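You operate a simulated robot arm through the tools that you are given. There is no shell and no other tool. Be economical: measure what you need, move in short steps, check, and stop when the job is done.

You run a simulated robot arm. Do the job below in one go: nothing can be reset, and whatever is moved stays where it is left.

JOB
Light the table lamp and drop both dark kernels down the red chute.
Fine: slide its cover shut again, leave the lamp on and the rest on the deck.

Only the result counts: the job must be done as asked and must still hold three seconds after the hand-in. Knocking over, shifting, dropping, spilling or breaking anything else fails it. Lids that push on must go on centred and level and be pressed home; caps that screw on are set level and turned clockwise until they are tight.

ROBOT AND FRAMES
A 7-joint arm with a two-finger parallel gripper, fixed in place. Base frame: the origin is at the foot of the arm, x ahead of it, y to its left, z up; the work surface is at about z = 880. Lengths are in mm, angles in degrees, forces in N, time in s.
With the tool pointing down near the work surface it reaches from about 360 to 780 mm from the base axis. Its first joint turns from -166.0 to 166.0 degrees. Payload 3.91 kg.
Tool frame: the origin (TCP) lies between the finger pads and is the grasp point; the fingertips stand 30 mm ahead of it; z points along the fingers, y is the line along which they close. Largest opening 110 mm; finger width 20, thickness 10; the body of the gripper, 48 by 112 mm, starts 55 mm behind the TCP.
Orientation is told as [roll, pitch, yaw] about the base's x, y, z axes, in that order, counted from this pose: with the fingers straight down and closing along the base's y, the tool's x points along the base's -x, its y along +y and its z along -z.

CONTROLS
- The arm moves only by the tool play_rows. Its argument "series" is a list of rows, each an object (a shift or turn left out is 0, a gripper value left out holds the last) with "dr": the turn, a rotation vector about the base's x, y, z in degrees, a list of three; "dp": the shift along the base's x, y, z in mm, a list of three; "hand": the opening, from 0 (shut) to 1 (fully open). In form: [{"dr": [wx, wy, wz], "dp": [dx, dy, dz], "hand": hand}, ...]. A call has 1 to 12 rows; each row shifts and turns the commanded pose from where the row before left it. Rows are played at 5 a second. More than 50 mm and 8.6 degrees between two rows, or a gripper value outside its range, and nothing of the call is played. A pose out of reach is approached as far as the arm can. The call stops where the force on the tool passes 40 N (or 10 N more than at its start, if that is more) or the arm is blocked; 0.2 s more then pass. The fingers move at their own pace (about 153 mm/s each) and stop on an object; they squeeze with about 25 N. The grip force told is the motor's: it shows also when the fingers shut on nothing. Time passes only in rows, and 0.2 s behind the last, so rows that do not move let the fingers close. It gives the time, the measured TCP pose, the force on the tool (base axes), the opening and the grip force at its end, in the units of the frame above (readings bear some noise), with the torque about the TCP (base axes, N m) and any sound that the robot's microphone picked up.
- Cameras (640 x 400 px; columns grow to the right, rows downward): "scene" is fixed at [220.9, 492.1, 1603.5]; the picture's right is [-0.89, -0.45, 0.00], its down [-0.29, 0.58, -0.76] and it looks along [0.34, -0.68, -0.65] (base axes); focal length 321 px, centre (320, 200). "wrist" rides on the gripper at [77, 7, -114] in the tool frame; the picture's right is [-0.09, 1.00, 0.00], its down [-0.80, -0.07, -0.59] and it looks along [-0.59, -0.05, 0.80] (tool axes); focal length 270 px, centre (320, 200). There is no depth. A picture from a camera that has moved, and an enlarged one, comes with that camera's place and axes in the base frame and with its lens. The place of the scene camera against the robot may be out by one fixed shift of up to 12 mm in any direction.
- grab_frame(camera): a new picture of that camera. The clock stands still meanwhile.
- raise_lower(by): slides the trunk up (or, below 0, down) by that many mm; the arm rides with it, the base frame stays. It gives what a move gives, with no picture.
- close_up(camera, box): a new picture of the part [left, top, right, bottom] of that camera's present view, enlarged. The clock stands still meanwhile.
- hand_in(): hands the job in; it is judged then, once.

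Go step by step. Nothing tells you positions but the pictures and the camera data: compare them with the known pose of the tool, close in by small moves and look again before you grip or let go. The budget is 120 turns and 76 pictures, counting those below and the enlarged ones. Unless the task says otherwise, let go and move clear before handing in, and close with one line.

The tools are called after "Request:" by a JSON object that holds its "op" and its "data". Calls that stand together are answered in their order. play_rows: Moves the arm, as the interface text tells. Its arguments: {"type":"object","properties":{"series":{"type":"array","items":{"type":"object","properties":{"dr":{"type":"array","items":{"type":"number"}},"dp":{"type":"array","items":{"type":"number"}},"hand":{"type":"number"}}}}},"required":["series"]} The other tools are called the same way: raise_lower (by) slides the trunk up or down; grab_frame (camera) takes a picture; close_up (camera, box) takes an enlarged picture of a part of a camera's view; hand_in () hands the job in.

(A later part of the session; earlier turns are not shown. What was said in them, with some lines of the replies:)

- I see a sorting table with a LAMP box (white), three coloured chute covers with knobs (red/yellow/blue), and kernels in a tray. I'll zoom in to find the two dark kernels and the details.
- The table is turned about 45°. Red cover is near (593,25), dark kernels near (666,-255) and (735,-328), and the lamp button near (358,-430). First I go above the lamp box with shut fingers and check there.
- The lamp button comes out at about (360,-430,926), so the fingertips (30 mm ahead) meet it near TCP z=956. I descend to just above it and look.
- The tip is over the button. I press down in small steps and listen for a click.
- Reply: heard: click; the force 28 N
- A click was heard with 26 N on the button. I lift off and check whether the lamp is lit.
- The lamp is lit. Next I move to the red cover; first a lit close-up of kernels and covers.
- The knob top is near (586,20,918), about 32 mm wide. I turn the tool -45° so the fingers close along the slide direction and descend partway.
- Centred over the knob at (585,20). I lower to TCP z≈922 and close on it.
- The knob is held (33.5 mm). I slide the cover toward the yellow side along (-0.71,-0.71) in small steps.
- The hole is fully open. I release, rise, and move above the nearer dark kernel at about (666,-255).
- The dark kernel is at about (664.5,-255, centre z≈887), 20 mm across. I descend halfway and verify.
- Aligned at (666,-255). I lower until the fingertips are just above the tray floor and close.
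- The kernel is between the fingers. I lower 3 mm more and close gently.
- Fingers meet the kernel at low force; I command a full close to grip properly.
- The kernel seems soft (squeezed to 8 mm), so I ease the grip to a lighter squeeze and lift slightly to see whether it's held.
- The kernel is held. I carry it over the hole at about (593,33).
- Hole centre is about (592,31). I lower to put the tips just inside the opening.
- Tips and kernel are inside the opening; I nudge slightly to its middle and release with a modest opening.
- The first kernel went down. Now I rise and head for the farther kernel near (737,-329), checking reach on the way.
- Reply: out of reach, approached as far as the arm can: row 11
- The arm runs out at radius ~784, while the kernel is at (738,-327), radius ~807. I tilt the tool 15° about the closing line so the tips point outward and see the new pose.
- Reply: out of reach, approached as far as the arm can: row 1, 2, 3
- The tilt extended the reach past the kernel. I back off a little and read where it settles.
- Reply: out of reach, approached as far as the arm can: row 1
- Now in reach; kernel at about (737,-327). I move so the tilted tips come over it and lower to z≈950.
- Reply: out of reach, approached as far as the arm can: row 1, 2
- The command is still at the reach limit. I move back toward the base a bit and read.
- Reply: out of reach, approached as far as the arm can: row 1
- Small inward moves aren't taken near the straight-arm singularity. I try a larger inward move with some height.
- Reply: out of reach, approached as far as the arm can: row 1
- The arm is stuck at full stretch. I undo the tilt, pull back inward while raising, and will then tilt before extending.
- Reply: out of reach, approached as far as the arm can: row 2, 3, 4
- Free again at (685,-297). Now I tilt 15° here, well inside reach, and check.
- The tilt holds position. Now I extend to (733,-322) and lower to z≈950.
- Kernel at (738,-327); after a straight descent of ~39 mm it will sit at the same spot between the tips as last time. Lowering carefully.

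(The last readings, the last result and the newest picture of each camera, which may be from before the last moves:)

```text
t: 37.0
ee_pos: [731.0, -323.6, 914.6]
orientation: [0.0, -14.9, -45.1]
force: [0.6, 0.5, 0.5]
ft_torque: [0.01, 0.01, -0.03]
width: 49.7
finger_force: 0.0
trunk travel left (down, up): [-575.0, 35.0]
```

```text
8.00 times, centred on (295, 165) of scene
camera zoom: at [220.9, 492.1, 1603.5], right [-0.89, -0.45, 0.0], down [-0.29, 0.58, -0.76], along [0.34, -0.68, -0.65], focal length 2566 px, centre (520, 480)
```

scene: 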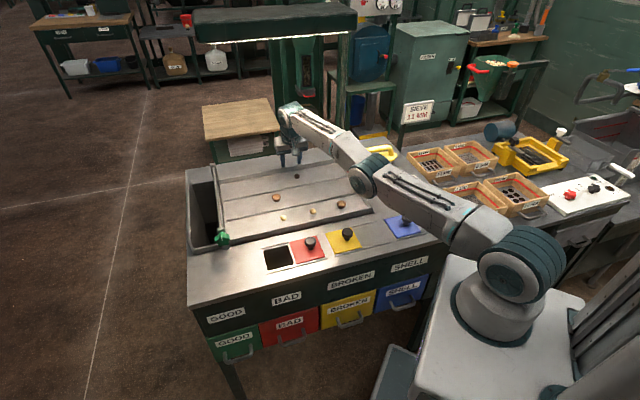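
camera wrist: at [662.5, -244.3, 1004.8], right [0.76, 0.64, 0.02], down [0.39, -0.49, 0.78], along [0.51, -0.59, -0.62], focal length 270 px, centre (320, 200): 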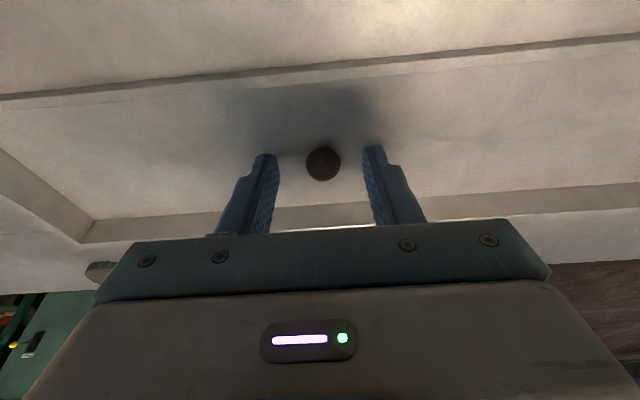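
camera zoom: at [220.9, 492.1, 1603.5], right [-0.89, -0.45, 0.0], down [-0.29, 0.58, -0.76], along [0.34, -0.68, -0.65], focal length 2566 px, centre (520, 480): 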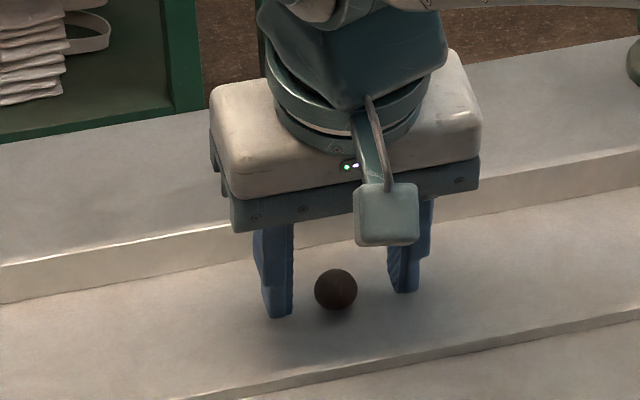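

The kernel sits between the tips as before. I lower 2 mm and close with the lighter setting.

Request:
{"op": "play_rows", "data": {"series": [{"dp": [0, 0, -2.5]}, {"hand": 0.3}, {"hand": 0.2}, {"hand": 0.09}, {}, {}, {}]}}

Request:
{"op": "grab_frame", "data": {"camera": "wrist"}}

```text
t: 38.6
ee_pos: [731.1, -323.1, 913.2]
orientation: [0.1, -15.1, -45.0]
force: [-0.4, 0.4, 0.2]
ft_torque: [-0.04, 0.02, 0.04]
width: 11.9
finger_force: 24.3
trunk travel left (down, up): [-575.0, 35.0]
```

```text
32 pictures are left
camera wrist: at [662.7, -244.4, 1002.7], right [0.76, 0.64, 0.02], down [0.39, -0.49, 0.78], along [0.52, -0.59, -0.62], focal length 270 px, centre (320, 200)
```

wrist: 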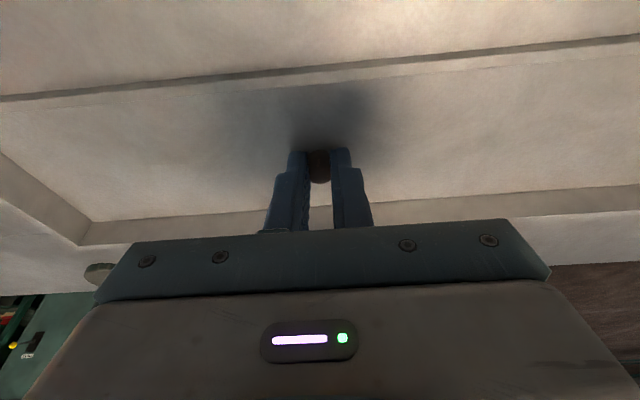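

Gripped at 12 mm as before. I lift, pull inward, untilt, and check it is still held.

Request:
{"op": "play_rows", "data": {"series": [{"dp": [0, 0, 8]}, {"dp": [0, 0, 15]}, {"dp": [-10, 6, 20]}, {"dp": [-18, 10, 20]}, {"dp": [-18, 10, 15]}, {"dr": [3.54, 3.54, 0]}, {"dr": [3.54, 3.54, 0]}, {"dr": [3.54, 3.54, 0]}, {}]}}

Request:
{"op": "grab_frame", "data": {"camera": "wrist"}}

```text
t: 40.6
ee_pos: [686.3, -296.7, 989.1]
orientation: [0.0, 0.1, -45.1]
force: [0.2, 0.3, -0.3]
ft_torque: [-0.02, -0.03, 0.0]
width: 11.7
finger_force: 24.2
trunk travel left (down, up): [-575.0, 35.0]
```

```text
31 pictures are left
camera wrist: at [637.3, -236.6, 1103.6], right [0.77, 0.64, 0.0], down [0.52, -0.62, 0.59], along [0.38, -0.45, -0.8], focal length 270 px, centre (320, 200)
```

wrist: 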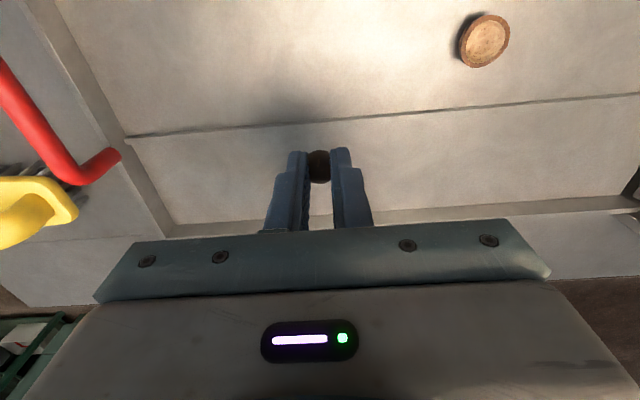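

Still held. I carry it to the hole at (590,35).

Request:
{"op": "play_rows", "data": {"series": [{"dp": [-12, 41.5, 5]}, {"dp": [-12, 41.5, 5]}, {"dp": [-12, 41.5, 0]}, {"dp": [-12, 41.5, 0]}, {"dp": [-12, 41.5, 0]}, {"dp": [-12, 41.5, 0]}, {"dp": [-12, 41.5, 0]}, {"dp": [-12, 41.5, 0]}, {}]}}

Request:
{"op": "grab_frame", "data": {"camera": "wrist"}}

```text
t: 42.6
ee_pos: [589.2, 35.7, 1001.8]
orientation: [0.1, 0.1, -45.1]
force: [0.3, -0.7, 0.5]
ft_torque: [0.03, 0.03, -0.03]
width: 11.6
finger_force: 25.0
trunk travel left (down, up): [-575.0, 35.0]
```

```text
30 pictures are left
camera wrist: at [539.8, 95.8, 1116.2], right [0.77, 0.64, 0.0], down [0.52, -0.62, 0.59], along [0.38, -0.46, -0.8], focal length 270 px, centre (320, 200)
```

wrist: 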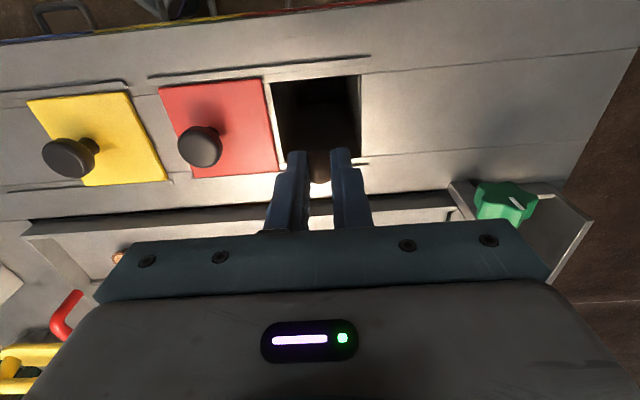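

Aligned as before with the kernel held; I lower into the opening and release.

Request:
{"op": "play_rows", "data": {"series": [{"dp": [0, 0, -40]}, {"dp": [0, 0, -35]}, {"dp": [0, 0, -12]}, {}, {"hand": 0.25}, {}, {}]}}

Request:
{"op": "grab_frame", "data": {"camera": "wrist"}}

```text
t: 44.2
ee_pos: [589.7, 35.7, 913.1]
orientation: [0.0, -0.1, -45.0]
force: [0.4, -0.2, 0.6]
ft_torque: [0.01, 0.0, -0.04]
width: 27.3
finger_force: 0.0
trunk travel left (down, up): [-575.0, 35.0]
```

```text
29 pictures are left
camera wrist: at [541.1, 96.2, 1027.4], right [0.77, 0.64, 0.0], down [0.52, -0.62, 0.59], along [0.38, -0.46, -0.8], focal length 270 px, centre (320, 200)
```

wrist: 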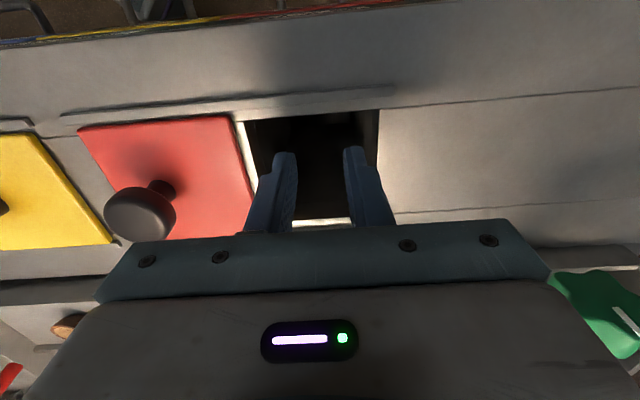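

The second kernel dropped too. I rise and return above the red knob at about (525,-41).

Request:
{"op": "play_rows", "data": {"series": [{"dp": [0, 0, 45]}, {"dp": [0, 0, 40], "hand": 0.6}, {"dp": [-32, -38, 0]}, {"dp": [-33, -38, 0]}, {}]}}

Request:
{"op": "grab_frame", "data": {"camera": "wrist"}}

Request:
{"op": "close_up", "data": {"camera": "scene", "box": [180, 140, 400, 278]}}

```text
refused: row 4 steps farther than a row can; nothing moved
```

```text
28 pictures are left
camera wrist: at [541.1, 96.2, 1027.4], right [0.77, 0.64, 0.0], down [0.52, -0.62, 0.59], along [0.38, -0.46, -0.8], focal length 270 px, centre (320, 200)
```

wrist: 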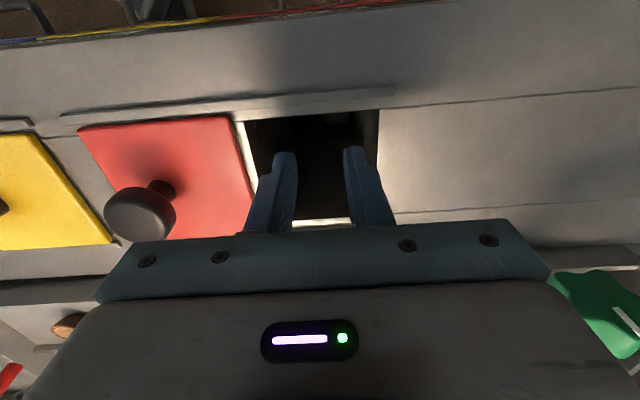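

```text
2.90 times, centred on (290, 209) of scene
camera zoom: at [220.9, 492.1, 1603.5], right [-0.89, -0.45, 0.0], down [-0.29, 0.58, -0.76], along [0.34, -0.68, -0.65], focal length 930 px, centre (407, 174)
```

zoom: 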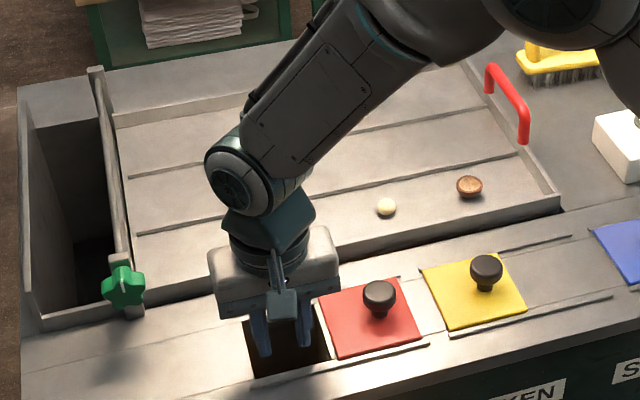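

A step was too long, so nothing moved; I repeat with shorter rows.

Request:
{"op": "play_rows", "data": {"series": [{"dp": [0, 0, 45]}, {"dp": [0, 0, 40], "hand": 0.6}, {"dp": [-22, -26, 0]}, {"dp": [-22, -26, 0]}, {"dp": [-20, -25, 0]}, {}]}}

Request:
{"op": "grab_frame", "data": {"camera": "wrist"}}

```text
t: 45.6
ee_pos: [528.3, -41.2, 997.2]
orientation: [0.0, -0.1, -45.0]
force: [-0.2, -0.2, -0.3]
ft_torque: [-0.04, -0.02, -0.03]
width: 66.0
finger_force: 0.1
trunk travel left (down, up): [-575.0, 35.0]
```

```text
26 pictures are left
camera wrist: at [478.4, 17.9, 1111.6], right [0.77, 0.64, 0.0], down [0.52, -0.62, 0.59], along [0.38, -0.46, -0.8], focal length 270 px, centre (320, 200)
```

wrist: 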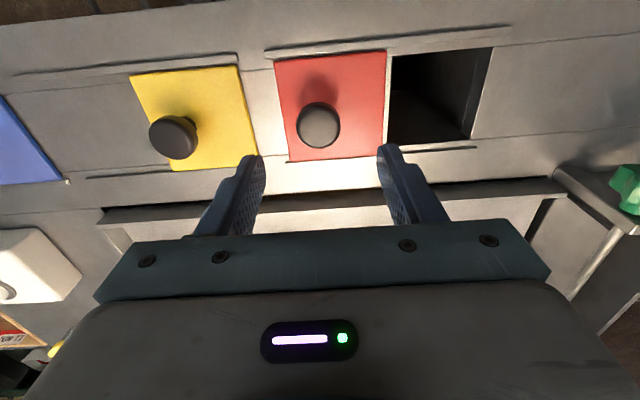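

Knob at (525.6,-41). I lower, grip, and slide it back along (+0.71,+0.71) by about the same 83 mm.

Request:
{"op": "play_rows", "data": {"series": [{"dp": [-1, 0, -40]}, {"dp": [-1, 0, -32]}, {"hand": 0.15}, {}, {}, {"dp": [8, 8, 0]}, {"dp": [8, 8, 0]}, {"dp": [8, 8, 0]}, {"dp": [8, 8, 0]}, {"dp": [8, 8, 0]}, {"dp": [8, 8, 0]}]}}

Request:
{"op": "grab_frame", "data": {"camera": "wrist"}}

```text
t: 48.0
ee_pos: [572.6, 5.6, 923.4]
orientation: [-0.1, 0.2, -45.0]
force: [0.7, 1.4, -19.4]
ft_torque: [0.2, 0.35, -0.26]
width: 33.7
finger_force: 44.8
trunk travel left (down, up): [-575.0, 35.0]
```

```text
25 pictures are left
camera wrist: at [523.5, 65.3, 1037.9], right [0.77, 0.64, 0.0], down [0.52, -0.62, 0.59], along [0.38, -0.46, -0.81], focal length 270 px, centre (320, 200)
```

wrist: 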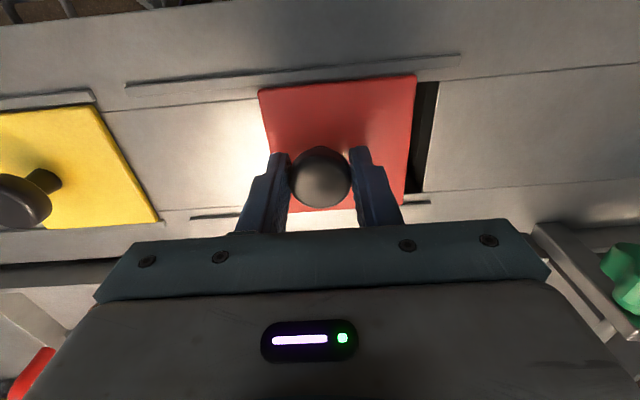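

About 15 mm remain. I continue gently until it is back at its original place, (585,19).

Request:
{"op": "play_rows", "data": {"series": [{"dp": [4, 4, -0.5]}, {"dp": [4, 4, -0.5]}, {"dp": [3, 3, 0]}, {"dp": [1.5, 1.5, 0]}, {}]}}

Request:
{"op": "grab_frame", "data": {"camera": "wrist"}}

Request:
{"op": "close_up", "data": {"camera": "scene", "box": [220, 210, 348, 290]}}

```text
t: 49.2
ee_pos: [584.8, 18.7, 924.0]
orientation: [0.0, 0.0, -45.0]
force: [2.7, -4.1, -11.3]
ft_torque: [0.07, 0.66, 0.33]
width: 34.0
finger_force: 45.1
trunk travel left (down, up): [-575.0, 35.0]
```

```text
24 pictures are left
camera wrist: at [535.4, 77.7, 1037.7], right [0.77, 0.64, 0.0], down [0.52, -0.62, 0.59], along [0.38, -0.46, -0.8], focal length 270 px, centre (320, 200)
```

wrist: 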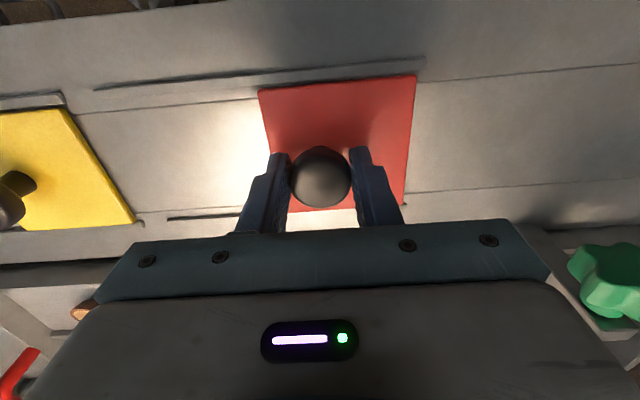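

```text
5.00 times, centred on (284, 250) of scene
camera zoom: at [220.9, 492.1, 1603.5], right [-0.89, -0.45, 0.0], down [-0.29, 0.58, -0.76], along [0.34, -0.68, -0.65], focal length 1604 px, centre (500, -50)
```

zoom: 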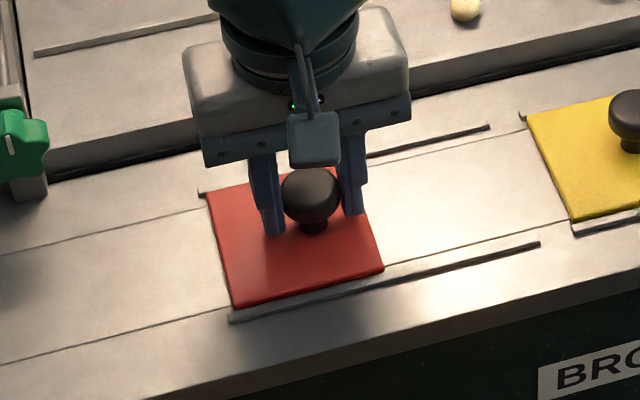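

The cover is back where it was. I nudge it 2 mm more to be sure it's at its stop, then release and rise.

Request:
{"op": "play_rows", "data": {"series": [{"dp": [1.5, 1.5, 0]}, {}, {"hand": 0.6}, {}, {"dp": [0, 0, 40]}, {"dp": [0, 0, 45]}, {"dp": [-30, 0, 35]}, {"dp": [-35, 0, 30]}, {"dp": [-40, 0, 25]}, {}]}}

Request:
{"op": "grab_frame", "data": {"camera": "scene"}}

Request:
{"op": "close_up", "data": {"camera": "scene", "box": [180, 140, 400, 278]}}

Request:
{"op": "close_up", "data": {"camera": "scene", "box": [250, 215, 370, 290]}}

```text
t: 51.4
ee_pos: [480.5, 17.6, 1097.8]
orientation: [0.0, 0.0, -45.0]
force: [-0.2, -0.2, 0.6]
ft_torque: [0.0, 0.01, 0.01]
width: 66.1
finger_force: 0.0
trunk travel left (down, up): [-575.0, 35.0]
```

```text
22 pictures are left
```

scene: 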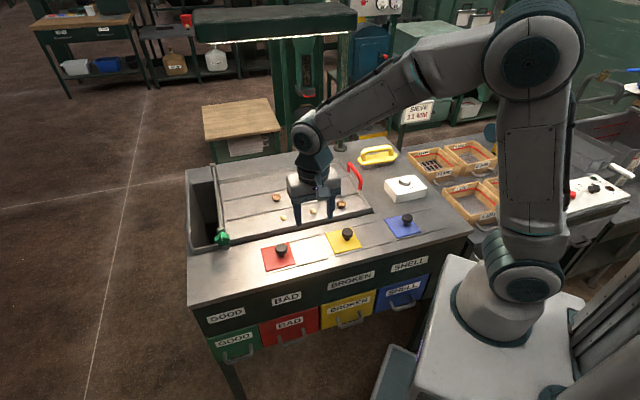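

```text
2.90 times, centred on (290, 209) of scene
camera zoom: at [220.9, 492.1, 1603.5], right [-0.89, -0.45, 0.0], down [-0.29, 0.58, -0.76], along [0.34, -0.68, -0.65], focal length 930 px, centre (407, 174)
```

zoom: 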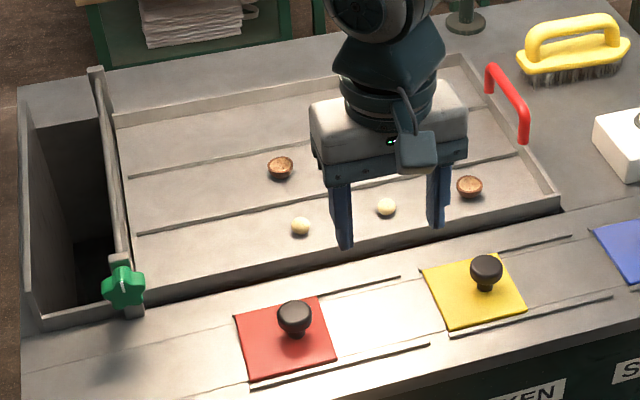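

```text
5.33 times, centred on (310, 252) of scene
camera zoom: at [220.9, 492.1, 1603.5], right [-0.89, -0.45, 0.0], down [-0.29, 0.58, -0.76], along [0.34, -0.68, -0.65], focal length 1710 px, centre (373, -80)
```

zoom: 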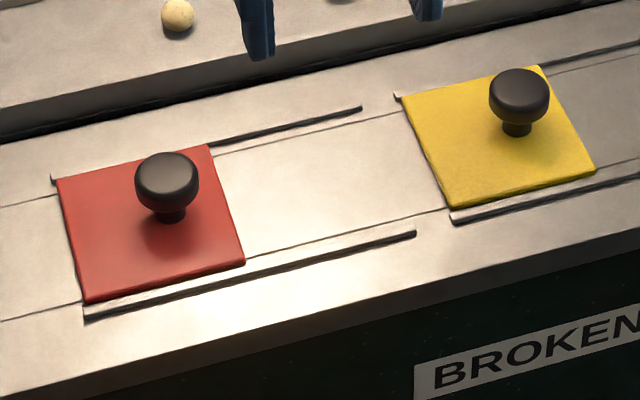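

The lamp is on, the red cover is shut exactly as before, both dark kernels are gone from the tray and everything else is in place, so I hand in.

Request:
{"op": "hand_in", "data": {}}

```text
The job is handed in.
```

The lamp is on, both dark kernels went down the red chute, its cover is shut again, and everything else is still on the deck; the job is handed in.
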